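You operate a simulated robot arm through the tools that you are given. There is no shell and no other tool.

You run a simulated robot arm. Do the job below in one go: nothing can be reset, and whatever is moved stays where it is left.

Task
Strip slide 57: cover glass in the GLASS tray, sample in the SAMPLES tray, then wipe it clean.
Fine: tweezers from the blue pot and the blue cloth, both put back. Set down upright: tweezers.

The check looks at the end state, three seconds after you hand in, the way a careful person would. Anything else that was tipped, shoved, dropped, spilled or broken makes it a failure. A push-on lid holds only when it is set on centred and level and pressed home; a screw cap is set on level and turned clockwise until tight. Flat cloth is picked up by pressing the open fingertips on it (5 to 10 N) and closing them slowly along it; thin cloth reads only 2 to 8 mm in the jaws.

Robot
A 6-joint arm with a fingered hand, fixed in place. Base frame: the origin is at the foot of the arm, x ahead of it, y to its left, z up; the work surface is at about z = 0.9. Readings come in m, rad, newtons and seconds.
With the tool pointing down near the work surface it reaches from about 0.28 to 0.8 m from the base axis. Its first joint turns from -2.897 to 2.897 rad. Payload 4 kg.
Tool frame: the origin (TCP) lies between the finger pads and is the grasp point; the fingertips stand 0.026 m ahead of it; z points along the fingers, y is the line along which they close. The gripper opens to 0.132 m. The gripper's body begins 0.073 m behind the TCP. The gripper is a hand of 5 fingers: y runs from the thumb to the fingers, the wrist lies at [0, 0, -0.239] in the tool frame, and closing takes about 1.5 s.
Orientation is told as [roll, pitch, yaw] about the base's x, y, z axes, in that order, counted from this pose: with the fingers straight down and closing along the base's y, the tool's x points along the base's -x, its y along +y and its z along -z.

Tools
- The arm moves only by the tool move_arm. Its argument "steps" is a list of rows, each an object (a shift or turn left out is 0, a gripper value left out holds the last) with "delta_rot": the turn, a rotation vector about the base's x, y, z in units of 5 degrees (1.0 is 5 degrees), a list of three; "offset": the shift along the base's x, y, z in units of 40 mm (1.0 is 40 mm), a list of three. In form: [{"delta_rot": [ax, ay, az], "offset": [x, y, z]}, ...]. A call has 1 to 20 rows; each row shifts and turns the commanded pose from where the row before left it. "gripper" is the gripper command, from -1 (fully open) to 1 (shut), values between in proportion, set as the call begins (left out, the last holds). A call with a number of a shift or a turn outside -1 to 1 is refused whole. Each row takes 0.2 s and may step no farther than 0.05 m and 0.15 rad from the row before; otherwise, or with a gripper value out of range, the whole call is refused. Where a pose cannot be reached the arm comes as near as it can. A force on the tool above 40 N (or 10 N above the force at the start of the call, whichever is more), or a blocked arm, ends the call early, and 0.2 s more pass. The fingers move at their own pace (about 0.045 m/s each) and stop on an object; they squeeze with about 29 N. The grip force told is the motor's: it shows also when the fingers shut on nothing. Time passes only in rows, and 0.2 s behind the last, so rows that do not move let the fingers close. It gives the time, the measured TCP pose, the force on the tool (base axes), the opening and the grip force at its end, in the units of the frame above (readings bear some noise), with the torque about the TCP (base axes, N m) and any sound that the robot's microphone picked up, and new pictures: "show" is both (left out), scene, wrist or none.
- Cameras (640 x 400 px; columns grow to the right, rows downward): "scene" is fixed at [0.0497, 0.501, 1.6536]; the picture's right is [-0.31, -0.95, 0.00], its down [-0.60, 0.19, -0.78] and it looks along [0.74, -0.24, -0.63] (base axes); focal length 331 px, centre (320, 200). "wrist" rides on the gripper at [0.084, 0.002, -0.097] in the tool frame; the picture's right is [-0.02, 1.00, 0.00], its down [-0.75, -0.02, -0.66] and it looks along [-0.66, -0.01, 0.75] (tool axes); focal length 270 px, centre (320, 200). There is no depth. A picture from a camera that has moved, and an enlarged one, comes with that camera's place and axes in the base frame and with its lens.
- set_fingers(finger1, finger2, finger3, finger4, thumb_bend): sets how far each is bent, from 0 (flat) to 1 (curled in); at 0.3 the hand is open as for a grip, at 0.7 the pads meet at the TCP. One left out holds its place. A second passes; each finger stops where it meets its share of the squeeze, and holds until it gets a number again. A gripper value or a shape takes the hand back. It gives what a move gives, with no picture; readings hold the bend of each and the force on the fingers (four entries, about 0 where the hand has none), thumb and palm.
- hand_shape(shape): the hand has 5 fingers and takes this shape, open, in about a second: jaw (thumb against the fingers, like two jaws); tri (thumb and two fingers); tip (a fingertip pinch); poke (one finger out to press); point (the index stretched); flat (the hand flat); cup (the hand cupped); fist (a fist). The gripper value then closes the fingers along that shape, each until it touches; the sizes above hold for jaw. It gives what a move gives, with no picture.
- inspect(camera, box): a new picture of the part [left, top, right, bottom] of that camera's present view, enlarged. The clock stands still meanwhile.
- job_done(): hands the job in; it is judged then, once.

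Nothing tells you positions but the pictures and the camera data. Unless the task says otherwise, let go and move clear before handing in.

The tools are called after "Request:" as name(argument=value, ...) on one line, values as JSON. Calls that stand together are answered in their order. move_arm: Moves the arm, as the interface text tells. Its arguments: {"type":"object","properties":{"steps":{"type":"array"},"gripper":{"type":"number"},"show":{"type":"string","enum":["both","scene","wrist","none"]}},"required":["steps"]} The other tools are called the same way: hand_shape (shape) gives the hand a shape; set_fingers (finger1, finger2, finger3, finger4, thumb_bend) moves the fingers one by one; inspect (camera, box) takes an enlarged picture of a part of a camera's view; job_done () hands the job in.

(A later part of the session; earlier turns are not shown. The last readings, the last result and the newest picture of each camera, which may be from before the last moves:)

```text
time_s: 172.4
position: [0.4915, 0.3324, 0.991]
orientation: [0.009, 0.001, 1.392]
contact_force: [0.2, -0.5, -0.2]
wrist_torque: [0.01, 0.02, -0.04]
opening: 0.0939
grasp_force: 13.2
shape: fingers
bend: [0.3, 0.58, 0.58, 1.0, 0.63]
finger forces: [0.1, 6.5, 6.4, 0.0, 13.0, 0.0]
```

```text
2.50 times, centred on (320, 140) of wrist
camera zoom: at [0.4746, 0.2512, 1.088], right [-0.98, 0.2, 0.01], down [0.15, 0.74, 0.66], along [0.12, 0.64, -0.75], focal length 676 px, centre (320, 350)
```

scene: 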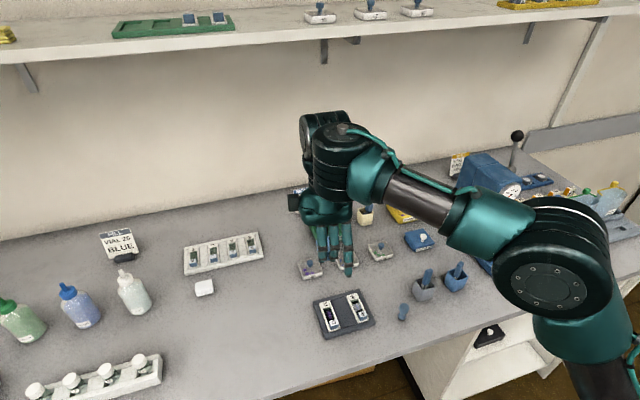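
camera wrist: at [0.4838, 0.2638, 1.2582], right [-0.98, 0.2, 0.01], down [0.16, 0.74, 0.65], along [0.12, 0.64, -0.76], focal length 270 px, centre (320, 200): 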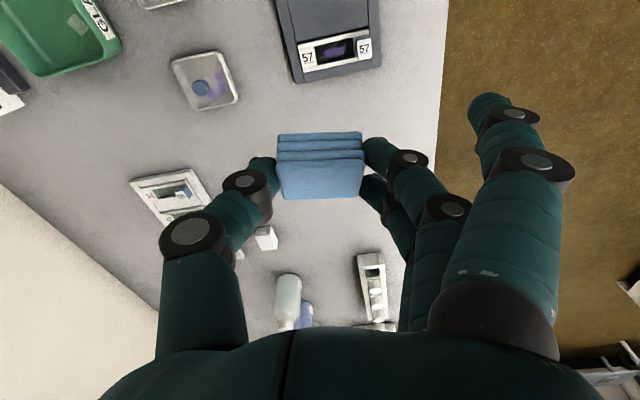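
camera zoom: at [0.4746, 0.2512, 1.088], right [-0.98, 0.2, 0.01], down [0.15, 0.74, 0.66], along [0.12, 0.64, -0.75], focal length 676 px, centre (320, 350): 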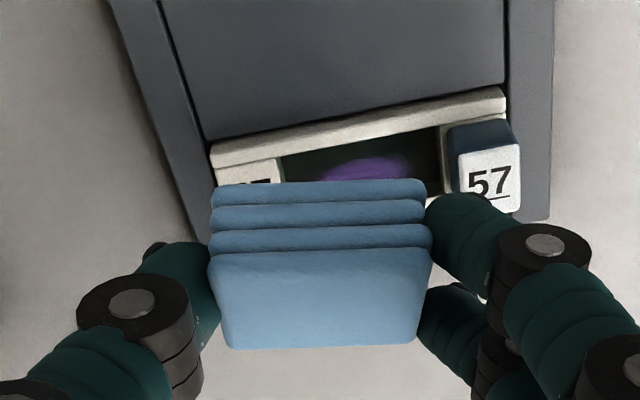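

Request:
move_arm(steps=[{"offset": [0.02, 0, -0.25]}, {"offset": [0, 0, -0.2]}, {}], show="none")

Request:
move_arm(steps=[{"offset": [0, 0, -0.06]}, {}], show="none")

Request:
inspect(camera="scene", box=[315, 285, 365, 340])

Request:
inspect(camera="wrist", box=[230, 60, 410, 220])

```text
time_s: 173.2
position: [0.4918, 0.3325, 0.9722]
orientation: [0.008, 0.003, 1.392]
contact_force: [1.2, -0.1, 0.5]
wrist_torque: [-0.01, 0.0, 0.01]
opening: 0.0939
grasp_force: 13.3
shape: fingers
bend: [0.3, 0.58, 0.58, 1.0, 0.63]
finger forces: [0.1, 6.5, 6.4, 0.0, 13.1, 0.0]
```

```text
time_s: 173.8
position: [0.4917, 0.3339, 0.9711]
orientation: [0.01, 0.003, 1.393]
contact_force: [-0.2, -0.2, -0.8]
wrist_torque: [-0.01, 0.04, -0.03]
opening: 0.0935
grasp_force: 13.0
shape: fingers
bend: [0.3, 0.58, 0.58, 1.0, 0.63]
finger forces: [0.1, 6.5, 6.6, 0.0, 13.1, 0.1]
```

```text
7.27 times, centred on (340, 312) of scene
camera zoom: at [0.0497, 0.501, 1.6536], right [-0.31, -0.95, 0.0], down [-0.6, 0.19, -0.78], along [0.74, -0.24, -0.63], focal length 2405 px, centre (174, -618)
```

zoom: 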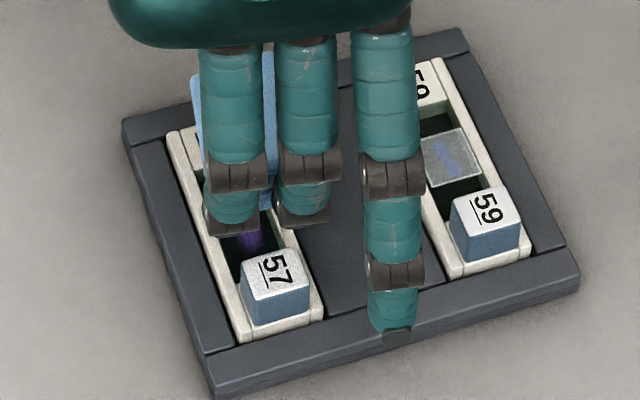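

```text
2.50 times, centred on (320, 140) of wrist
camera zoom: at [0.4749, 0.2516, 1.0672], right [-0.98, 0.2, 0.01], down [0.16, 0.74, 0.66], along [0.12, 0.64, -0.75], focal length 676 px, centre (320, 350)
```

zoom: 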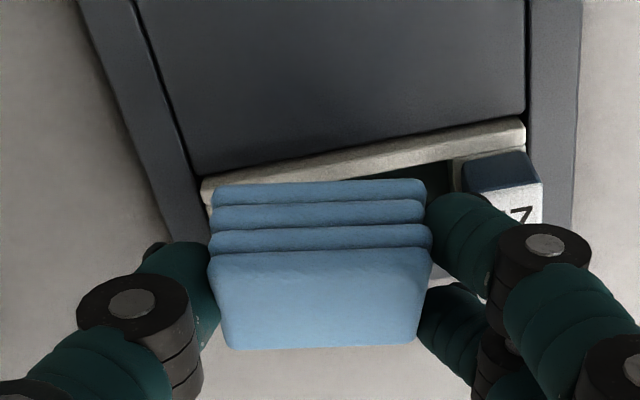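

Request:
move_arm(steps=[{"offset": [0, 0, -0.06]}, {}], show="none")

Request:
move_arm(steps=[{"offset": [0, 0, -0.05]}, {}], show="none")

Request:
move_arm(steps=[{"offset": [0, 0, -0.05]}, {}], show="none")

```text
time_s: 174.4
position: [0.4917, 0.3329, 0.9677]
orientation: [0.009, 0.004, 1.393]
contact_force: [-0.3, 0.9, 0.7]
wrist_torque: [-0.04, -0.05, 0.01]
opening: 0.094
grasp_force: 13.2
shape: fingers
bend: [0.3, 0.58, 0.58, 1.0, 0.63]
finger forces: [0.0, 6.5, 6.6, 0.1, 13.0, 0.1]
```

```text
time_s: 175.0
position: [0.4922, 0.3326, 0.9663]
orientation: [0.009, 0.002, 1.393]
contact_force: [0.3, -0.1, -0.5]
wrist_torque: [0.03, 0.01, 0.02]
opening: 0.0937
grasp_force: 13.1
shape: fingers
bend: [0.3, 0.58, 0.58, 1.0, 0.63]
finger forces: [0.0, 6.5, 6.6, 0.0, 13.1, 0.1]
```

```text
time_s: 175.6
position: [0.4914, 0.3324, 0.9629]
orientation: [0.009, 0.002, 1.392]
contact_force: [0.2, 0.3, 0.5]
wrist_torque: [-0.02, 0.01, -0.01]
opening: 0.0938
grasp_force: 13.2
shape: fingers
bend: [0.3, 0.58, 0.58, 1.0, 0.63]
finger forces: [0.0, 6.5, 6.4, 0.1, 13.2, 0.1]
```

Request:
move_arm(steps=[{"offset": [0, 0, -0.05]}, {}], show="none")

Request:
move_arm(steps=[{"offset": [0, 0, -0.05]}, {}], show="none")

Request:
inspect(camera="scene", box=[315, 285, 365, 340])

Request:
inspect(camera="wrist", box=[230, 60, 410, 220])

```text
time_s: 176.2
position: [0.4919, 0.3321, 0.9619]
orientation: [0.008, 0.002, 1.394]
contact_force: [0.3, 0.0, -0.6]
wrist_torque: [-0.01, -0.03, -0.02]
opening: 0.094
grasp_force: 13.5
shape: fingers
bend: [0.3, 0.58, 0.58, 1.0, 0.63]
finger forces: [0.0, 6.5, 6.4, 0.1, 13.0, 0.0]
```

```text
time_s: 176.8
position: [0.4909, 0.3336, 0.9597]
orientation: [0.008, 0.002, 1.393]
contact_force: [-0.5, 0.0, 0.1]
wrist_torque: [0.0, 0.01, 0.02]
opening: 0.0939
grasp_force: 13.3
shape: fingers
bend: [0.3, 0.58, 0.58, 1.0, 0.63]
finger forces: [0.1, 6.8, 6.6, 0.0, 13.1, 0.1]
```

```text
7.27 times, centred on (340, 312) of scene
camera zoom: at [0.0497, 0.501, 1.6536], right [-0.31, -0.95, 0.0], down [-0.6, 0.19, -0.78], along [0.74, -0.24, -0.63], focal length 2405 px, centre (174, -618)
```

zoom: 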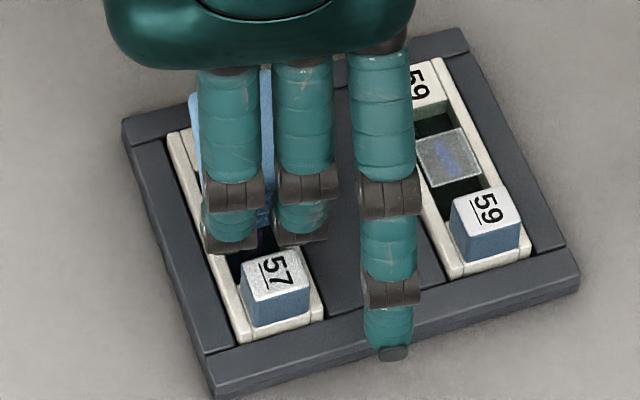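

```text
2.50 times, centred on (320, 140) of wrist
camera zoom: at [0.4752, 0.2521, 1.0565], right [-0.98, 0.2, 0.01], down [0.15, 0.74, 0.66], along [0.12, 0.64, -0.75], focal length 676 px, centre (320, 350)
```

zoom: 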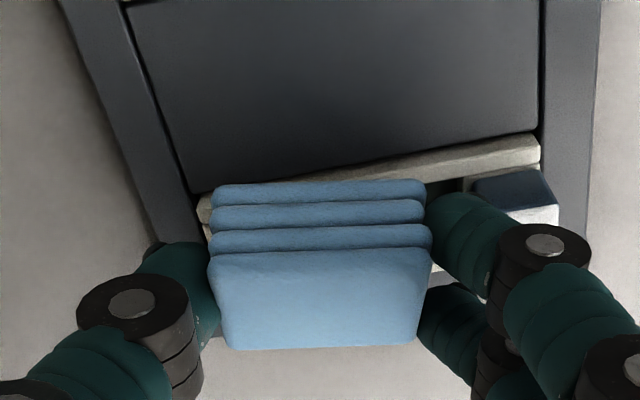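

Request:
move_arm(steps=[{"offset": [0, 0, -0.04]}, {}], show="none")

Request:
move_arm(steps=[{"offset": [0, 0, -0.04]}, {}], show="none")

Request:
move_arm(steps=[{"offset": [0, 0, -0.04]}, {}], show="none")

```text
time_s: 177.4
position: [0.4931, 0.3314, 0.9578]
orientation: [0.008, 0.002, 1.393]
contact_force: [0.6, 0.0, 0.2]
wrist_torque: [0.0, 0.01, -0.02]
opening: 0.0938
grasp_force: 13.8
shape: fingers
bend: [0.3, 0.58, 0.58, 1.0, 0.63]
finger forces: [0.1, 8.0, 6.5, 0.1, 13.5, 0.0]
```

```text
time_s: 178.0
position: [0.4923, 0.3332, 0.9571]
orientation: [0.008, 0.002, 1.392]
contact_force: [2.2, -0.2, 3.6]
wrist_torque: [-0.01, 0.05, -0.03]
opening: 0.0942
grasp_force: 14.7
shape: fingers
bend: [0.3, 0.58, 0.58, 1.0, 0.63]
finger forces: [0.1, 9.8, 6.5, 0.1, 14.1, 0.0]
```

```text
time_s: 178.6
position: [0.4926, 0.3323, 0.9553]
orientation: [0.009, 0.002, 1.392]
contact_force: [1.5, -1.2, 9.4]
wrist_torque: [0.04, 0.16, 0.01]
opening: 0.0944
grasp_force: 17.0
shape: fingers
bend: [0.3, 0.59, 0.59, 1.0, 0.63]
finger forces: [0.1, 11.9, 7.3, 0.0, 14.9, 0.1]
```

Contact at 9 N, with finger 2 loading up. I look at the slide before rubbing.

Request:
inspect(camera="scene", box=[318, 290, 353, 335])

Request:
inspect(camera="wrist", box=[270, 90, 410, 190])

```text
8.89 times, centred on (336, 312) of scene
camera zoom: at [0.0497, 0.501, 1.6536], right [-0.31, -0.95, 0.0], down [-0.6, 0.19, -0.78], along [0.74, -0.24, -0.63], focal length 2940 px, centre (182, -800)
```

zoom: 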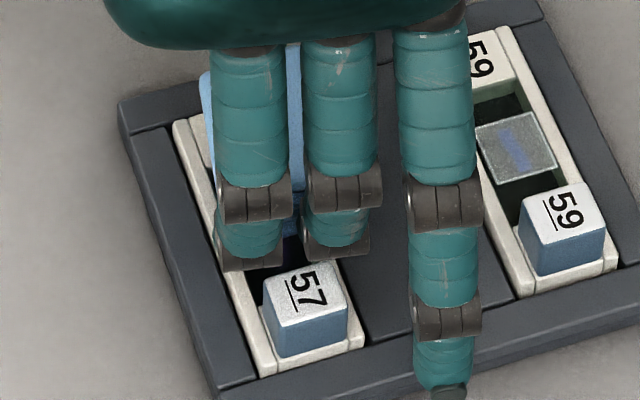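

```text
4.00 times, centred on (340, 140) of wrist
camera zoom: at [0.4754, 0.2519, 1.0524], right [-0.98, 0.2, 0.01], down [0.15, 0.74, 0.66], along [0.12, 0.64, -0.75], focal length 1081 px, centre (240, 440)
```

zoom: 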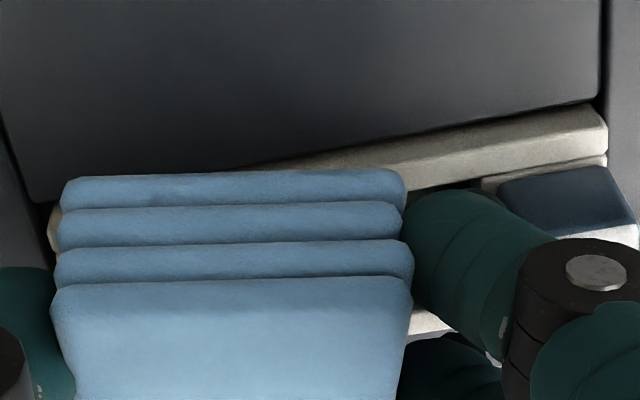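

The slide has not moved. I rub gently along x with light pressure, then lift to see the effect.

Request:
move_arm(steps=[{"offset": [0, 0, 0.02]}, {"offset": [0.06, 0, 0]}, {"offset": [0.06, 0, 0]}, {"offset": [0.06, 0, 0]}, {"offset": [-0.06, 0, 0]}, {"offset": [-0.06, 0, 0]}, {"offset": [-0.06, 0, 0]}, {"offset": [0.06, 0, 0]}, {"offset": [0.06, 0, 0]}, {"offset": [0.06, 0, 0]}, {"offset": [-0.06, 0, 0]}, {"offset": [-0.06, 0, 0]}, {"offset": [-0.06, 0, 0]}], show="none")

Request:
move_arm(steps=[{"offset": [0, 0, 0.3]}, {"offset": [0, 0, 0.6]}, {"offset": [0, -0.3, 0.7]}, {}], show="none")

Request:
inspect(camera="scene", box=[318, 290, 363, 340])

Request:
inspect(camera="wrist", box=[220, 20, 420, 180])

```text
time_s: 181.4
position: [0.4925, 0.3332, 0.9556]
orientation: [0.008, 0.002, 1.393]
contact_force: [1.1, -0.5, 2.7]
wrist_torque: [0.02, -0.01, -0.01]
opening: 0.0943
grasp_force: 15.5
shape: fingers
bend: [0.3, 0.59, 0.59, 1.0, 0.63]
finger forces: [0.0, 9.4, 6.5, 0.1, 15.1, 0.0]
```

```text
time_s: 182.4
position: [0.4919, 0.3211, 1.02]
orientation: [0.009, 0.001, 1.393]
contact_force: [-0.4, 0.0, -0.4]
wrist_torque: [0.0, -0.02, 0.01]
opening: 0.0942
grasp_force: 14.2
shape: fingers
bend: [0.3, 0.59, 0.59, 1.0, 0.63]
finger forces: [0.0, 7.1, 6.7, 0.1, 13.7, 0.0]
```

```text
8.00 times, centred on (340, 315) of scene
camera zoom: at [0.0497, 0.501, 1.6536], right [-0.31, -0.95, 0.0], down [-0.6, 0.19, -0.78], along [0.74, -0.24, -0.63], focal length 2646 px, centre (156, -720)
```

zoom: 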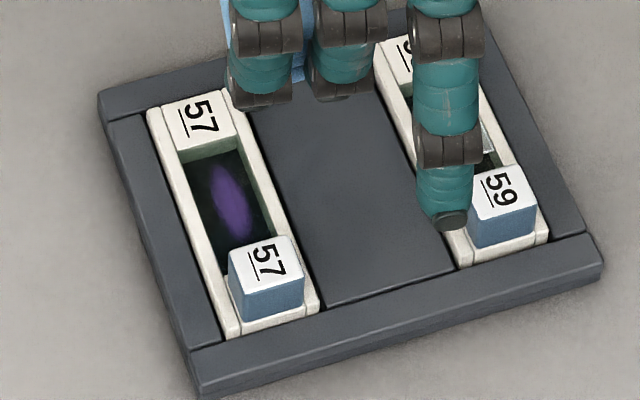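

```text
2.50 times, centred on (320, 100) of wrist
camera zoom: at [0.4748, 0.2403, 1.1169], right [-0.98, 0.2, 0.01], down [0.15, 0.74, 0.66], along [0.12, 0.64, -0.75], focal length 676 px, centre (320, 450)
```

zoom: 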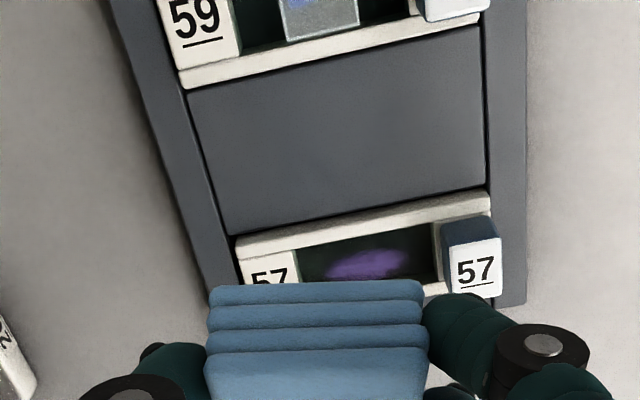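

Request:
inspect(camera="scene", box=[320, 298, 350, 334])

```text
11.11 times, centred on (335, 316) of scene
camera zoom: at [0.0497, 0.501, 1.6536], right [-0.31, -0.95, 0.0], down [-0.6, 0.19, -0.78], along [0.74, -0.24, -0.63], focal length 3674 px, centre (153, -1089)
```

zoom: 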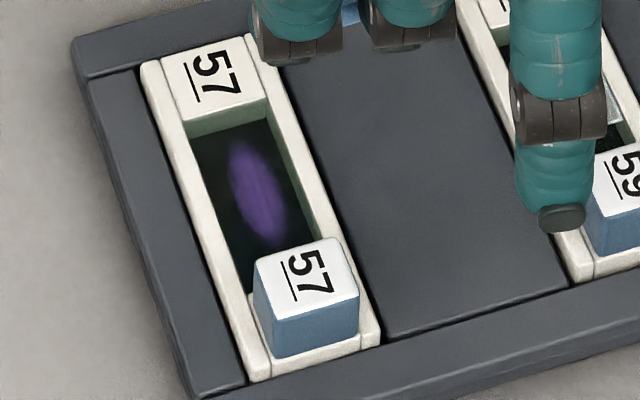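

The change is unclear. I go back down and rub longer with a bit more pressure.

Request:
move_arm(steps=[{"offset": [0, 0.28, -0.5]}, {"offset": [0, 0, -0.6]}, {"offset": [0, 0, -0.4]}, {"offset": [0, 0, -0.08]}, {}], show="none")

Request:
move_arm(steps=[{"offset": [0, 0, -0.05]}, {}], show="none")

```text
time_s: 183.6
position: [0.4931, 0.3315, 0.9567]
orientation: [0.008, 0.001, 1.393]
contact_force: [-0.7, -0.2, -0.9]
wrist_torque: [0.01, 0.04, 0.0]
opening: 0.0943
grasp_force: 14.2
shape: fingers
bend: [0.3, 0.59, 0.59, 1.0, 0.63]
finger forces: [0.1, 7.5, 6.6, 0.0, 13.8, 0.0]
```

```text
time_s: 184.2
position: [0.4913, 0.3315, 0.9554]
orientation: [0.008, 0.002, 1.391]
contact_force: [2.9, -1.8, 7.0]
wrist_torque: [0.0, 0.16, 0.08]
opening: 0.0945
grasp_force: 17.3
shape: fingers
bend: [0.3, 0.59, 0.59, 1.0, 0.63]
finger forces: [0.0, 12.6, 6.4, 0.0, 15.3, 0.0]
```

The side force suggests a finger rubs on the block. I shift 4 mm to +x and lower again.

Request:
move_arm(steps=[{"offset": [0, 0, 0.1]}, {"offset": [0.1, 0, 0]}, {"offset": [0, 0, -0.05]}, {}], show="none")

Request:
move_arm(steps=[{"offset": [0, 0, -0.05]}, {}], show="none")

Request:
move_arm(steps=[{"offset": [0, 0, -0.04]}, {}], show="none")

Request:
inspect(camera="scene", box=[318, 290, 353, 335])

```text
time_s: 185.2
position: [0.4961, 0.3331, 0.9569]
orientation: [0.01, 0.001, 1.393]
contact_force: [-0.3, 0.6, -0.5]
wrist_torque: [0.02, 0.0, -0.03]
opening: 0.0944
grasp_force: 13.9
shape: fingers
bend: [0.3, 0.59, 0.59, 1.0, 0.63]
finger forces: [0.0, 6.8, 6.7, 0.0, 13.7, 0.1]
```

```text
time_s: 185.8
position: [0.4941, 0.3318, 0.9554]
orientation: [0.009, 0.002, 1.391]
contact_force: [0.2, -0.9, 5.7]
wrist_torque: [0.03, 0.08, -0.01]
opening: 0.0946
grasp_force: 13.9
shape: fingers
bend: [0.3, 0.59, 0.59, 1.0, 0.63]
finger forces: [0.0, 6.6, 6.9, 0.0, 14.4, 0.0]
```

```text
time_s: 186.4
position: [0.4962, 0.3322, 0.9545]
orientation: [0.011, 0.002, 1.391]
contact_force: [0.0, -5.3, 14.5]
wrist_torque: [-0.04, 0.03, 0.01]
opening: 0.0945
grasp_force: 15.6
shape: fingers
bend: [0.3, 0.59, 0.6, 1.0, 0.63]
finger forces: [0.0, 6.6, 8.0, 0.0, 15.4, 0.0]
```

```text
8.89 times, centred on (336, 312) of scene
camera zoom: at [0.0497, 0.501, 1.6536], right [-0.31, -0.95, 0.0], down [-0.6, 0.19, -0.78], along [0.74, -0.24, -0.63], focal length 2940 px, centre (182, -800)
```

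zoom: 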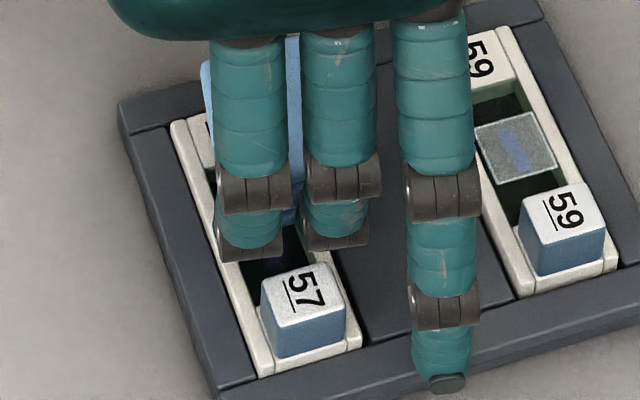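

Request:
move_arm(steps=[{"offset": [0, 0, 0.06]}, {"offset": [0, -0.08, 0]}, {"offset": [0, 0, -0.03]}, {}], show="none")

Request:
move_arm(steps=[{"offset": [0, 0, -0.04]}, {}], show="none")

Request:
inspect(camera="wrist", box=[230, 80, 410, 220])

```text
time_s: 187.4
position: [0.4964, 0.3295, 0.9548]
orientation: [0.008, 0.002, 1.392]
contact_force: [-0.4, 0.5, 5.6]
wrist_torque: [0.05, 0.09, -0.01]
opening: 0.0944
grasp_force: 14.3
shape: fingers
bend: [0.3, 0.59, 0.59, 1.0, 0.63]
finger forces: [0.0, 7.1, 7.4, 0.0, 13.8, 0.0]
```

```text
time_s: 188.0
position: [0.4961, 0.3286, 0.9532]
orientation: [0.008, 0.001, 1.392]
contact_force: [-1.0, -2.3, 12.8]
wrist_torque: [0.06, 0.05, -0.02]
opening: 0.0944
grasp_force: 15.5
shape: fingers
bend: [0.3, 0.59, 0.59, 1.0, 0.63]
finger forces: [0.1, 7.3, 8.4, 0.1, 14.8, 0.1]
```

```text
2.86 times, centred on (320, 150) of wrist
camera zoom: at [0.4791, 0.2474, 1.0502], right [-0.98, 0.2, 0.01], down [0.15, 0.74, 0.66], along [0.12, 0.64, -0.75], focal length 772 px, centre (320, 343)
```

zoom: 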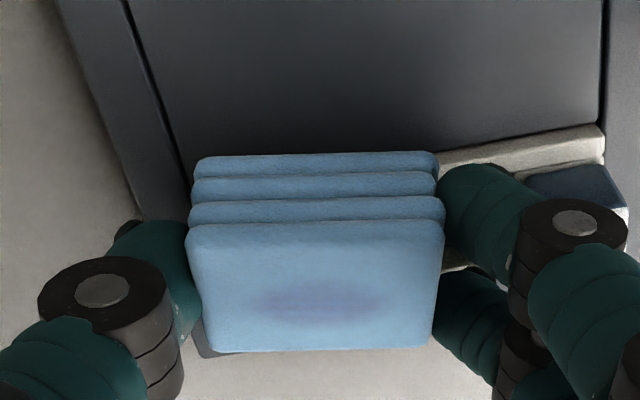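

A purple mark has appeared on the cloth, so the wiping works. I rub with more strokes at moderate pressure.

Request:
move_arm(steps=[{"offset": [0, 0, 0.015]}, {"offset": [0.07, 0, 0]}, {"offset": [0.07, 0, 0]}, {"offset": [0.07, 0, 0]}, {"offset": [-0.07, 0, 0]}, {"offset": [-0.07, 0, 0]}, {"offset": [-0.07, 0, 0]}, {"offset": [-0.06, 0, 0]}, {"offset": [0.07, 0, 0]}, {"offset": [0.07, 0, 0]}, {"offset": [0.07, 0, 0]}, {"offset": [-0.07, 0, 0]}, {"offset": [-0.07, 0, 0]}, {"offset": [-0.07, 0, 0]}, {"offset": [0.06, 0, 0]}], show="none")

Request:
inspect(camera="scene", box=[318, 290, 363, 340])

Request:
inspect(camera="wrist", box=[230, 80, 410, 220])

```text
time_s: 191.2
position: [0.4954, 0.329, 0.9542]
orientation: [0.01, 0.001, 1.394]
contact_force: [-0.7, 1.1, 2.9]
wrist_torque: [0.04, 0.05, 0.03]
opening: 0.0943
grasp_force: 14.1
shape: fingers
bend: [0.3, 0.58, 0.59, 1.0, 0.63]
finger forces: [0.0, 6.8, 7.6, 0.0, 13.5, 0.0]
```

```text
8.00 times, centred on (340, 315) of scene
camera zoom: at [0.0497, 0.501, 1.6536], right [-0.31, -0.95, 0.0], down [-0.6, 0.19, -0.78], along [0.74, -0.24, -0.63], focal length 2646 px, centre (156, -720)
```

zoom: 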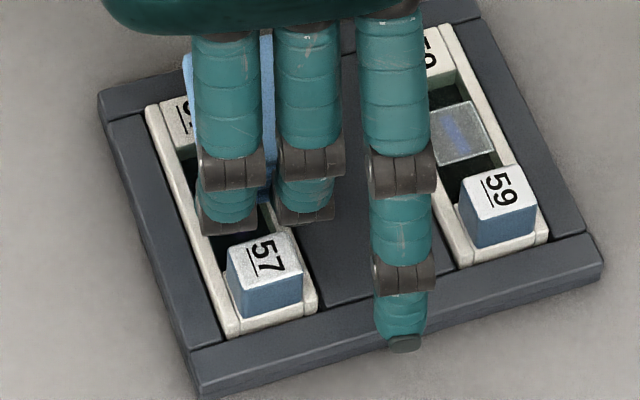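

```text
2.86 times, centred on (320, 150) of wrist
camera zoom: at [0.479, 0.2475, 1.0501], right [-0.98, 0.2, 0.01], down [0.15, 0.74, 0.66], along [0.12, 0.64, -0.75], focal length 772 px, centre (320, 343)
```

zoom: 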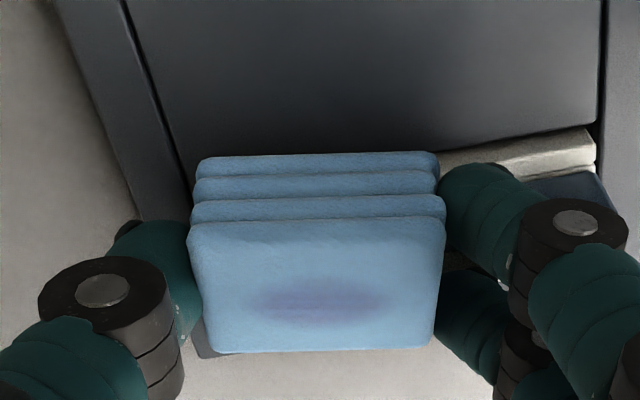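

Request:
move_arm(steps=[{"offset": [0, 0, 0.3]}, {"offset": [0, 0, 0.6]}, {"offset": [0, -0.3, 0.7]}, {"offset": [0, -0.3, 0.3]}, {}], show="none")

Request:
inspect(camera="scene", box=[320, 298, 350, 334])

Request:
inspect(camera="wrist", box=[260, 60, 400, 180])

```text
time_s: 192.4
position: [0.4966, 0.3048, 1.0295]
orientation: [0.01, 0.001, 1.391]
contact_force: [0.2, 0.5, -0.8]
wrist_torque: [-0.02, -0.01, 0.0]
opening: 0.0942
grasp_force: 14.1
shape: fingers
bend: [0.3, 0.58, 0.59, 1.0, 0.63]
finger forces: [0.1, 6.6, 6.9, 0.0, 13.6, 0.1]
```

```text
11.11 times, centred on (335, 316) of scene
camera zoom: at [0.0497, 0.501, 1.6536], right [-0.31, -0.95, 0.0], down [-0.6, 0.19, -0.78], along [0.74, -0.24, -0.63], focal length 3674 px, centre (153, -1089)
```

zoom: 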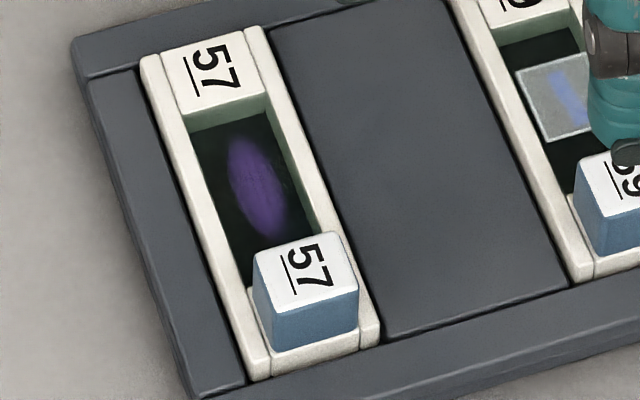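

```text
3.33 times, centred on (330, 120) of wrist
camera zoom: at [0.4785, 0.2239, 1.1266], right [-0.98, 0.2, 0.01], down [0.16, 0.74, 0.66], along [0.12, 0.64, -0.75], focal length 901 px, centre (287, 467)
```

zoom: 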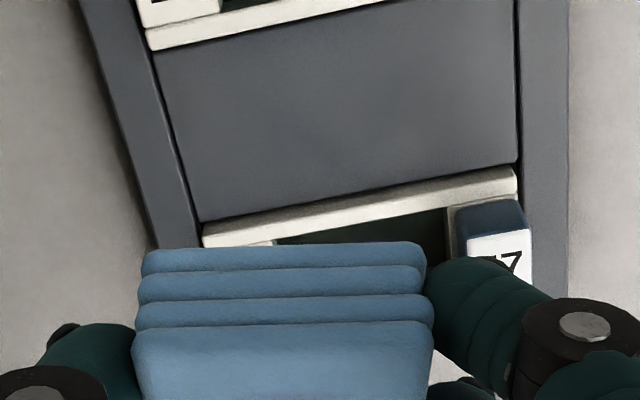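

The smear is a little fainter. I go back for longer, slightly firmer rubbing.

Request:
move_arm(steps=[{"offset": [0, 0.3, -0.4]}, {"offset": [0, 0.3, -0.5]}, {"offset": [0, 0, -0.6]}, {"offset": [0, 0, -0.35]}, {}], show="none")

Request:
move_arm(steps=[{"offset": [0, 0, -0.06]}, {}], show="none")

```text
time_s: 193.6
position: [0.495, 0.3295, 0.9551]
orientation: [0.008, 0.004, 1.393]
contact_force: [-0.4, 0.2, -1.0]
wrist_torque: [0.02, 0.01, 0.02]
opening: 0.0941
grasp_force: 13.2
shape: fingers
bend: [0.3, 0.58, 0.59, 1.0, 0.63]
finger forces: [0.0, 6.7, 7.0, 0.0, 13.6, 0.1]
```

```text
time_s: 194.2
position: [0.4955, 0.3293, 0.9545]
orientation: [0.01, 0.003, 1.392]
contact_force: [1.0, -0.9, 3.4]
wrist_torque: [0.02, 0.03, 0.04]
opening: 0.0945
grasp_force: 13.3
shape: fingers
bend: [0.3, 0.58, 0.59, 1.0, 0.63]
finger forces: [0.0, 6.5, 7.1, 0.0, 13.8, 0.0]
```

Request:
move_arm(steps=[{"offset": [0, 0, -0.02]}, {"offset": [0.12, 0, 0]}, {"offset": [0.12, 0, 0]}, {"offset": [-0.12, 0, 0]}, {"offset": [-0.12, 0, 0]}, {"offset": [0.12, 0, 0]}, {"offset": [0.12, 0, 0]}, {"offset": [-0.12, 0, 0]}, {"offset": [-0.12, 0, 0]}, {"offset": [0.12, 0, 0]}, {"offset": [0.12, 0, 0]}, {"offset": [-0.12, 0, 0]}, {"offset": [-0.12, 0, 0]}, {"offset": [0.12, 0, 0]}, {"offset": [0.12, 0, 0]}, {"offset": [-0.12, 0, 0]}, {"offset": [-0.12, 0, 0]}], show="none")

Request:
inspect(camera="wrist", box=[230, 80, 410, 220])

Request:
inspect(camera="scene", box=[318, 290, 363, 340])

```text
time_s: 197.8
position: [0.497, 0.3289, 0.9528]
orientation: [0.008, 0.001, 1.389]
contact_force: [1.5, -0.3, 1.6]
wrist_torque: [0.04, -0.06, 0.0]
opening: 0.0942
grasp_force: 14.1
shape: fingers
bend: [0.3, 0.58, 0.59, 1.0, 0.63]
finger forces: [0.0, 6.5, 6.8, 0.0, 14.8, 0.0]
```

```text
2.86 times, centred on (320, 150) of wrist
camera zoom: at [0.4789, 0.2476, 1.049], right [-0.98, 0.2, 0.01], down [0.15, 0.74, 0.66], along [0.12, 0.64, -0.75], focal length 772 px, centre (320, 343)
```

zoom: 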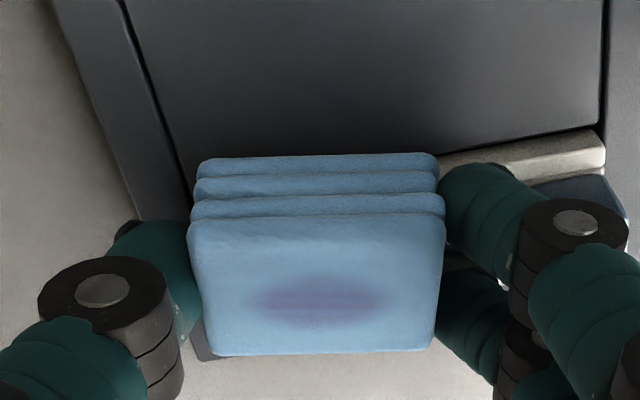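

```text
8.00 times, centred on (340, 315) of scene
camera zoom: at [0.0497, 0.501, 1.6536], right [-0.31, -0.95, 0.0], down [-0.6, 0.19, -0.78], along [0.74, -0.24, -0.63], focal length 2646 px, centre (156, -720)
```

zoom: 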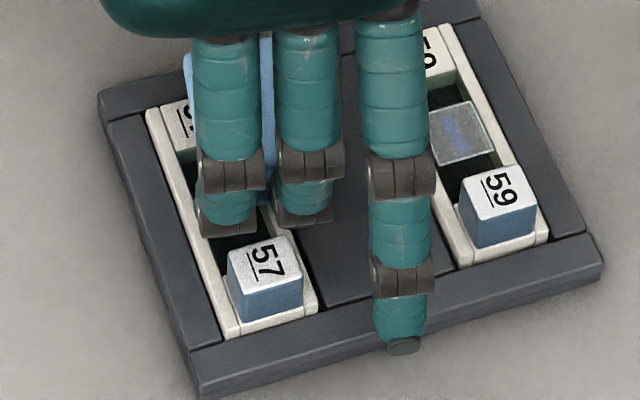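

Request:
move_arm(steps=[{"offset": [0, 0, -0.025]}, {"offset": [0.12, 0, 0]}, {"offset": [0.12, 0, 0]}, {"offset": [-0.12, 0, 0]}, {"offset": [-0.12, 0, 0]}, {"offset": [0.12, 0, 0]}, {"offset": [0.12, 0, 0]}, {"offset": [-0.12, 0, 0]}, {"offset": [-0.12, 0, 0]}, {"offset": [0.12, 0.03, 0]}, {"offset": [0.12, 0, 0]}, {"offset": [-0.12, 0, 0]}, {"offset": [-0.12, -0.06, 0]}, {"offset": [0.12, 0, 0]}, {"offset": [0.12, 0, 0]}, {"offset": [-0.12, 0, 0]}, {"offset": [-0.12, 0.03, 0]}], show="none")

Request:
move_arm(steps=[{"offset": [0, 0, 0.3]}, {"offset": [0, 0, 0.6]}, {"offset": [0, -0.3, 0.7]}, {"offset": [0, -0.3, 0.3]}, {}], show="none")

Request:
inspect(camera="scene", box=[320, 298, 350, 334])

Request:
inspect(camera="wrist", box=[230, 80, 410, 220])

```text
time_s: 201.4
position: [0.4972, 0.3281, 0.951]
orientation: [0.009, 0.001, 1.392]
contact_force: [1.5, 0.5, 2.4]
wrist_torque: [0.03, -0.02, -0.03]
opening: 0.0943
grasp_force: 14.0
shape: fingers
bend: [0.3, 0.58, 0.59, 1.0, 0.63]
finger forces: [0.0, 6.4, 6.8, 0.0, 14.7, 0.1]
```

```text
time_s: 202.6
position: [0.4968, 0.3054, 1.0275]
orientation: [0.009, 0.001, 1.394]
contact_force: [0.1, -0.1, -0.3]
wrist_torque: [0.01, 0.01, -0.01]
opening: 0.0943
grasp_force: 13.5
shape: fingers
bend: [0.3, 0.58, 0.59, 1.0, 0.63]
finger forces: [0.0, 6.7, 7.0, 0.1, 13.7, 0.0]
```

```text
11.11 times, centred on (335, 316) of scene
camera zoom: at [0.0497, 0.501, 1.6536], right [-0.31, -0.95, 0.0], down [-0.6, 0.19, -0.78], along [0.74, -0.24, -0.63], focal length 3674 px, centre (153, -1089)
```

zoom: 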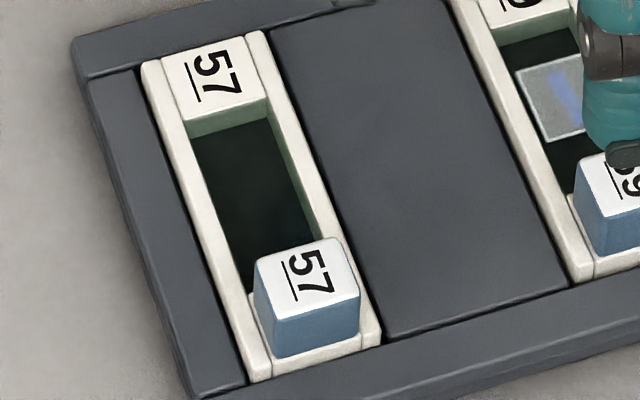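

```text
2.86 times, centred on (320, 150) of wrist
camera zoom: at [0.4795, 0.2245, 1.1246], right [-0.98, 0.2, 0.01], down [0.16, 0.74, 0.66], along [0.12, 0.64, -0.75], focal length 772 px, centre (320, 343)
```

zoom: 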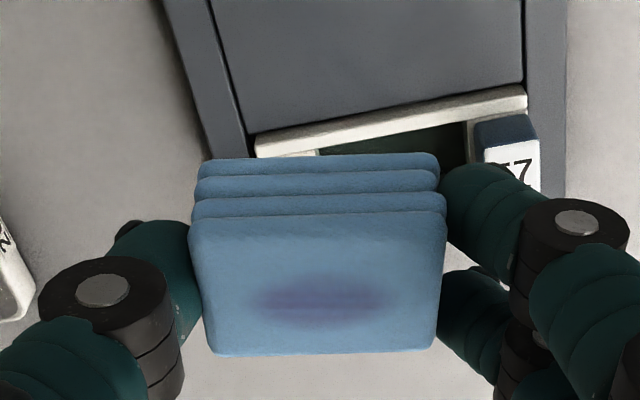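

The smear is gone from this view. I zoom in to be sure, and check that slide and board are where they were.

Request:
inspect(camera="scene", box=[326, 303, 344, 325])

Request:
inspect(camera="scene", box=[310, 285, 380, 345])

```text
16.00 times, centred on (335, 314) of scene
camera zoom: at [0.0497, 0.501, 1.6536], right [-0.31, -0.95, 0.0], down [-0.6, 0.19, -0.78], along [0.74, -0.24, -0.63], focal length 5291 px, centre (80, -1624)
```

zoom: 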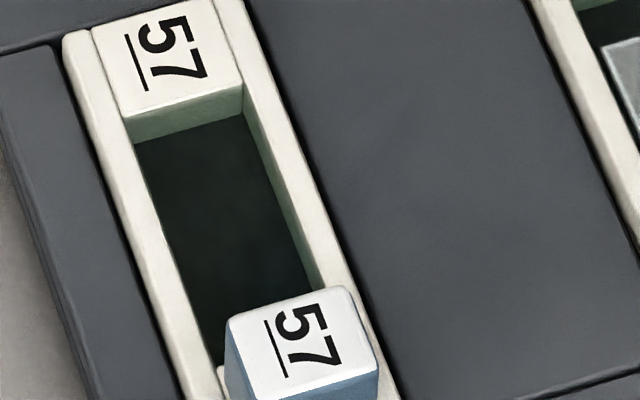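

```text
6.67 times, centred on (345, 315) of scene
camera zoom: at [0.0497, 0.501, 1.6536], right [-0.31, -0.95, 0.0], down [-0.6, 0.19, -0.78], along [0.74, -0.24, -0.63], focal length 2205 px, centre (153, -567)
```

zoom: 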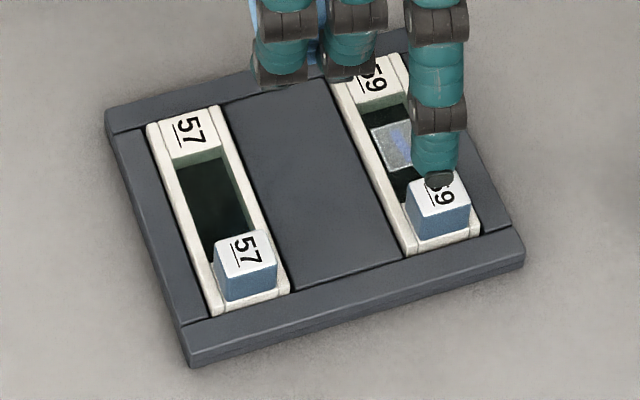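

The slide is clean and nothing on the board has moved. Now I return the cloth: up, turn back to yaw 0, and follow the earlier path in reverse.

Request:
move_arm(steps=[{"offset": [0.1, 0.1, 0.8]}, {"offset": [0.2, 0.1, 0.8]}, {"offset": [0.2, 0.1, 0.8]}, {"offset": [0.2, 0.1, 0.6], "delta_rot": [0, 0, -0.8]}, {"delta_rot": [0, 0, -1]}, {"delta_rot": [0, 0, -1]}, {"delta_rot": [0, 0, -1]}, {"delta_rot": [0, 0, -1]}, {"delta_rot": [0, 0, -1]}, {"delta_rot": [0, 0, -1]}, {"delta_rot": [0, 0, -1]}, {"delta_rot": [0, 0, -1]}, {"delta_rot": [0, 0, -1]}, {"delta_rot": [0, 0, -1]}, {"delta_rot": [0, 0, -1]}, {"delta_rot": [0, 0, -1]}, {"delta_rot": [0, 0, -1]}, {"delta_rot": [0, 0, -1]}, {"delta_rot": [0, 0, -1]}, {}], show="scene")

```text
time_s: 206.8
position: [0.5244, 0.3215, 1.1474]
orientation: [0.008, 0.003, 0.013]
contact_force: [-1.1, 0.0, -0.8]
wrist_torque: [-0.01, 0.02, 0.01]
opening: 0.0941
grasp_force: 13.5
shape: fingers
bend: [0.3, 0.58, 0.59, 1.0, 0.63]
finger forces: [0.1, 6.6, 7.0, 0.0, 13.5, 0.0]
```

scene: 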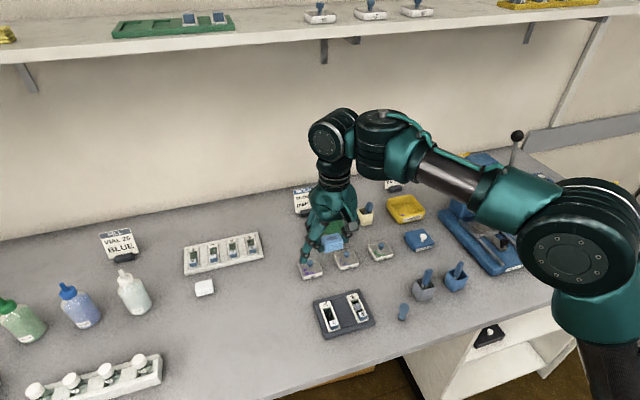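

Request:
move_arm(steps=[{"offset": [0.24, 0.85, -0.1], "delta_rot": [0, 0, -0.1]}, {"offset": [0.24, 0.85, -0.1], "delta_rot": [0, -0.4, 0]}, {"offset": [0.24, 0.85, -0.2], "delta_rot": [0, -0.6, 0]}, {"offset": [0.24, 0.85, -0.3], "delta_rot": [0, -0.6, 0]}, {"offset": [0.3, 0.85, -0.3], "delta_rot": [0, -0.6, 0]}, {}], show="none")

Request:
move_arm(steps=[{"offset": [0.6, 0.08, -0.3], "delta_rot": [0, -0.4, 0]}, {"offset": [0.5, 0.08, -0.4], "delta_rot": [0, -0.5, 0]}, {"offset": [0.3, 0.05, -0.5], "delta_rot": [0, -0.5, 0]}, {}], show="wrist")

```text
time_s: 208.2
position: [0.5183, 0.5042, 1.0897]
orientation: [0.009, -0.19, 0.005]
contact_force: [-0.1, 0.3, 0.1]
wrist_torque: [-0.01, 0.0, 0.02]
opening: 0.0941
grasp_force: 13.1
shape: fingers
bend: [0.3, 0.58, 0.59, 1.0, 0.63]
finger forces: [0.1, 6.6, 6.8, 0.0, 13.5, 0.0]
out of reach, approached as far as the arm can: row 3, 4, 5
```

```text
time_s: 209.2
position: [0.5737, 0.5125, 1.0414]
orientation: [0.007, -0.313, 0.006]
contact_force: [0.3, 0.1, -0.4]
wrist_torque: [0.03, 0.02, 0.02]
opening: 0.0944
grasp_force: 13.2
shape: fingers
bend: [0.3, 0.58, 0.59, 1.0, 0.63]
finger forces: [0.0, 6.6, 6.9, 0.1, 13.4, 0.0]
camera wrist: at [0.4629, 0.5143, 1.1071], right [0.01, 1.0, 0.01], down [0.51, -0.02, 0.86], along [0.86, 0.0, -0.51], focal length 270 px, centre (320, 200)
```

wrist: 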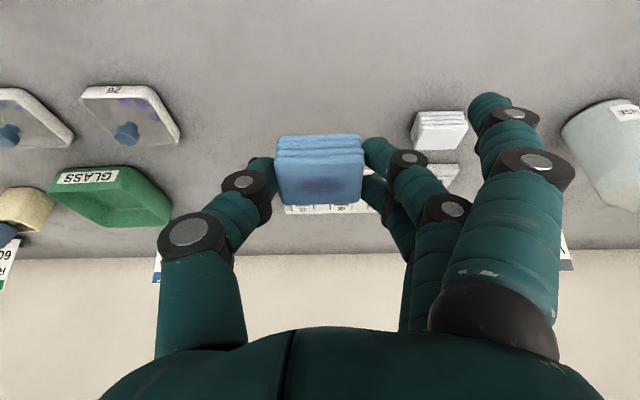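

Request:
move_arm(steps=[{"offset": [0.6, -0.03, -0.5], "delta_rot": [0, -0.2, -0.05]}, {"offset": [0.6, -0.03, -0.5], "delta_rot": [0, -0.2, -0.05]}, {"offset": [0.55, -0.03, -0.5]}, {}], show="none")

Request:
inspect(camera="wrist", box=[220, 60, 480, 240])

```text
time_s: 210.2
position: [0.6442, 0.5074, 0.9819]
orientation: [0.007, -0.349, -0.004]
contact_force: [-1.5, 0.4, 1.1]
wrist_torque: [0.05, 0.0, 0.02]
opening: 0.0943
grasp_force: 13.5
shape: fingers
bend: [0.3, 0.58, 0.59, 1.0, 0.63]
finger forces: [0.1, 6.6, 6.9, 0.0, 13.4, 0.0]
```

```text
2.22 times, centred on (350, 150) of wrist
camera zoom: at [0.5309, 0.5118, 1.0434], right [0.02, 1.0, 0.01], down [0.48, -0.02, 0.87], along [0.87, -0.01, -0.48], focal length 601 px, centre (253, 311)
```

zoom: 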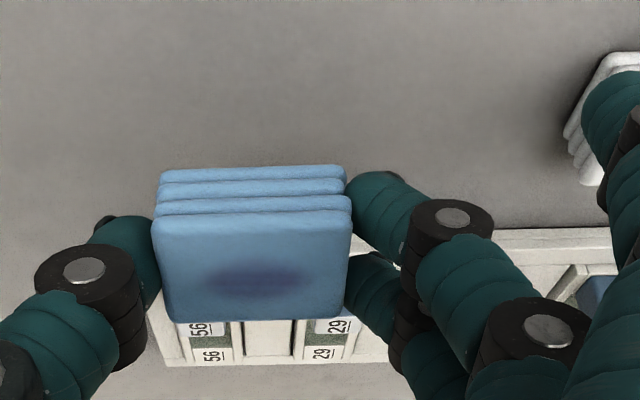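

The pad has tilted about 16° in the fingers, so its near edge will touch first and it will settle flat. I lower to just above the table and then in small steps.

Request:
move_arm(steps=[{"offset": [0.07, 0.03, -0.4]}, {"offset": [0.07, 0, -0.4]}, {}], show="none")

Request:
move_arm(steps=[{"offset": [0, 0, -0.05]}, {}], show="none")

Request:
move_arm(steps=[{"offset": [0, 0, -0.04]}, {}], show="none")

Request:
inspect(camera="wrist", box=[220, 60, 480, 240])

```text
time_s: 211.0
position: [0.6503, 0.5094, 0.9493]
orientation: [0.008, -0.346, -0.003]
contact_force: [-0.7, 0.0, -0.3]
wrist_torque: [-0.01, 0.03, 0.0]
opening: 0.094
grasp_force: 13.6
shape: fingers
bend: [0.3, 0.58, 0.59, 1.0, 0.63]
finger forces: [0.0, 6.5, 6.8, 0.0, 13.4, 0.1]
```

```text
time_s: 211.6
position: [0.6495, 0.5104, 0.947]
orientation: [0.008, -0.347, -0.003]
contact_force: [0.3, 0.1, 0.5]
wrist_torque: [0.01, -0.02, 0.03]
opening: 0.0942
grasp_force: 13.3
shape: fingers
bend: [0.3, 0.58, 0.59, 1.0, 0.63]
finger forces: [0.0, 6.6, 7.0, 0.0, 13.4, 0.0]
```

```text
time_s: 212.2
position: [0.6503, 0.509, 0.9461]
orientation: [0.009, -0.347, -0.005]
contact_force: [0.4, 0.1, 0.0]
wrist_torque: [0.01, -0.01, -0.01]
opening: 0.0942
grasp_force: 13.7
shape: fingers
bend: [0.3, 0.58, 0.59, 1.0, 0.63]
finger forces: [0.0, 6.6, 7.0, 0.1, 13.3, 0.0]
```

```text
2.22 times, centred on (350, 150) of wrist
camera zoom: at [0.5364, 0.5139, 1.0076], right [0.02, 1.0, 0.01], down [0.48, -0.02, 0.87], along [0.87, -0.01, -0.48], focal length 601 px, centre (253, 311)
```

zoom: 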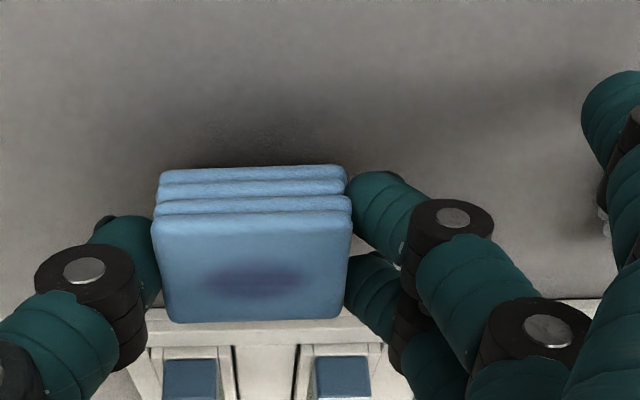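

Request:
move_arm(steps=[{"offset": [0, -0.05, -0.05]}, {}], show="none")

Request:
move_arm(steps=[{"offset": [0, 0, -0.04]}, {}], show="none")

Request:
move_arm(steps=[{"offset": [0, 0, -0.04]}, {}], show="none")

```text
time_s: 212.8
position: [0.6507, 0.508, 0.9434]
orientation: [0.007, -0.349, -0.005]
contact_force: [0.5, 0.3, 0.4]
wrist_torque: [0.0, 0.02, 0.01]
opening: 0.0941
grasp_force: 13.1
shape: fingers
bend: [0.3, 0.58, 0.59, 1.0, 0.63]
finger forces: [0.0, 6.6, 6.8, 0.0, 13.4, 0.0]
```

```text
time_s: 213.4
position: [0.6496, 0.5087, 0.9422]
orientation: [0.007, -0.347, -0.003]
contact_force: [-0.8, -0.2, 0.2]
wrist_torque: [-0.02, 0.0, 0.01]
opening: 0.094
grasp_force: 13.4
shape: fingers
bend: [0.3, 0.58, 0.59, 1.0, 0.63]
finger forces: [0.0, 6.6, 6.9, 0.0, 13.3, 0.0]
```

```text
time_s: 214.0
position: [0.6499, 0.5081, 0.9399]
orientation: [0.008, -0.348, -0.003]
contact_force: [-0.7, 0.2, -0.2]
wrist_torque: [-0.02, -0.02, -0.03]
opening: 0.0942
grasp_force: 13.5
shape: fingers
bend: [0.3, 0.58, 0.59, 1.0, 0.63]
finger forces: [0.0, 6.7, 6.9, 0.0, 13.4, 0.1]
```

Request:
move_arm(steps=[{"offset": [0, 0, -0.04]}, {}], show="none")

Request:
move_arm(steps=[{"offset": [0, 0, -0.03]}, {}], show="none")

Request:
inspect(camera="wrist", box=[220, 60, 480, 240])

```text
time_s: 214.6
position: [0.6505, 0.5089, 0.9375]
orientation: [0.008, -0.348, -0.004]
contact_force: [0.0, 0.1, -1.0]
wrist_torque: [0.0, 0.01, 0.0]
opening: 0.0941
grasp_force: 12.8
shape: fingers
bend: [0.3, 0.58, 0.59, 1.0, 0.63]
finger forces: [0.0, 6.6, 6.9, 0.0, 13.5, 0.0]
```

```text
time_s: 215.2
position: [0.6495, 0.5094, 0.9384]
orientation: [0.008, -0.348, -0.003]
contact_force: [1.0, 0.0, 1.0]
wrist_torque: [0.03, 0.01, -0.03]
opening: 0.0943
grasp_force: 13.3
shape: fingers
bend: [0.3, 0.58, 0.59, 1.0, 0.63]
finger forces: [0.1, 6.7, 6.7, 0.0, 13.7, 0.0]
```

```text
2.22 times, centred on (350, 150) of wrist
camera zoom: at [0.5361, 0.5122, 0.9999], right [0.02, 1.0, 0.01], down [0.48, -0.02, 0.87], along [0.87, -0.01, -0.48], focal length 601 px, centre (253, 311)
```

zoom: 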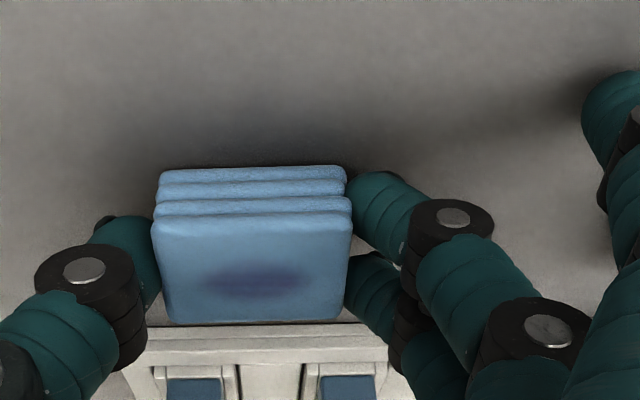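

Request:
move_arm(steps=[{"offset": [0, 0, -0.03]}, {}], show="none")

Request:
set_fingers(finger2=0.57, finger3=0.58, thumb_bend=0.62)

Request:
inspect(camera="wrist", box=[220, 60, 480, 240])

```text
time_s: 215.8
position: [0.6507, 0.5087, 0.9369]
orientation: [0.008, -0.347, -0.003]
contact_force: [2.2, -1.3, 5.1]
wrist_torque: [0.06, -0.02, 0.01]
opening: 0.0942
grasp_force: 14.0
shape: fingers
bend: [0.3, 0.58, 0.59, 1.0, 0.63]
finger forces: [0.0, 7.5, 6.5, 0.1, 14.4, 0.0]
```

```text
time_s: 216.8
position: [0.6492, 0.5086, 0.9362]
orientation: [0.006, -0.345, -0.005]
contact_force: [0.5, -0.7, 1.3]
wrist_torque: [-0.01, 0.02, -0.02]
opening: 0.093
grasp_force: 3.5
shape: fingers
bend: [0.3, 0.55, 0.55, 1.0, 0.61]
finger forces: [0.0, 1.4, 1.8, 0.1, 3.9, 0.0]
```

```text
2.22 times, centred on (350, 150) of wrist
camera zoom: at [0.5359, 0.5122, 0.9983], right [0.02, 1.0, 0.01], down [0.48, -0.02, 0.87], along [0.87, -0.01, -0.48], focal length 601 px, centre (253, 311)
```

zoom: 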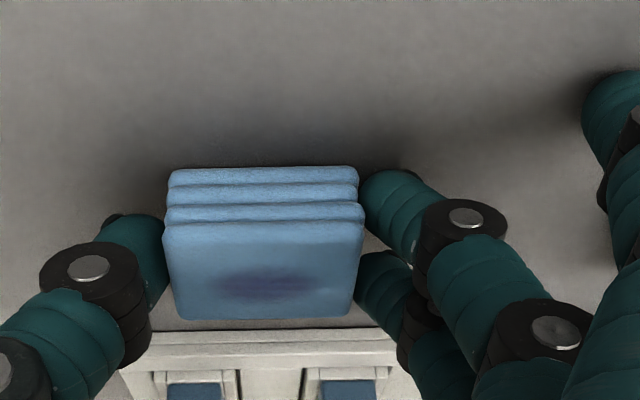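

Request:
move_arm(steps=[{"offset": [0, -0.05, 0]}, {}], show="none")

Request:
set_fingers(finger2=0.5, finger3=0.5, thumb_bend=0.54)

Request:
inspect(camera="wrist", box=[220, 60, 480, 240])

```text
time_s: 217.4
position: [0.6491, 0.5061, 0.9366]
orientation: [0.006, -0.347, -0.004]
contact_force: [-0.8, 0.5, 2.7]
wrist_torque: [0.07, 0.02, 0.01]
opening: 0.092
grasp_force: 3.6
shape: fingers
bend: [0.3, 0.55, 0.55, 1.0, 0.61]
finger forces: [0.1, 2.0, 2.3, 0.0, 3.1, 0.0]
```

```text
time_s: 218.4
position: [0.6496, 0.5056, 0.9367]
orientation: [0.008, -0.348, -0.003]
contact_force: [-0.6, -0.5, 2.3]
wrist_torque: [0.05, 0.02, -0.03]
opening: 0.1
grasp_force: 0.4
shape: fingers
bend: [0.3, 0.51, 0.5, 1.0, 0.54]
finger forces: [0.0, 1.8, 0.0, 0.0, 0.0, 0.1]
```

```text
2.22 times, centred on (350, 150) of wrist
camera zoom: at [0.5361, 0.51, 0.9982], right [0.02, 1.0, 0.01], down [0.48, -0.02, 0.87], along [0.87, -0.01, -0.48], focal length 601 px, centre (253, 311)
```

zoom: 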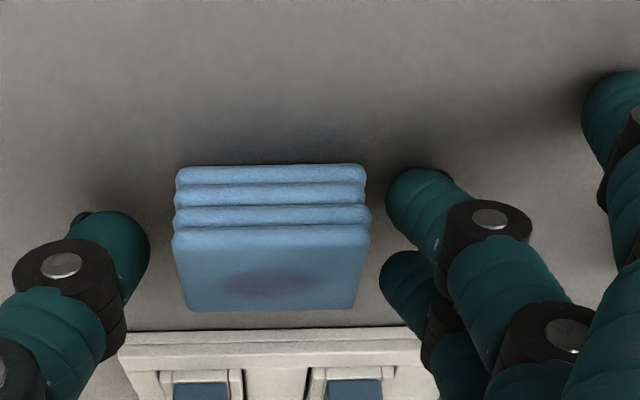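

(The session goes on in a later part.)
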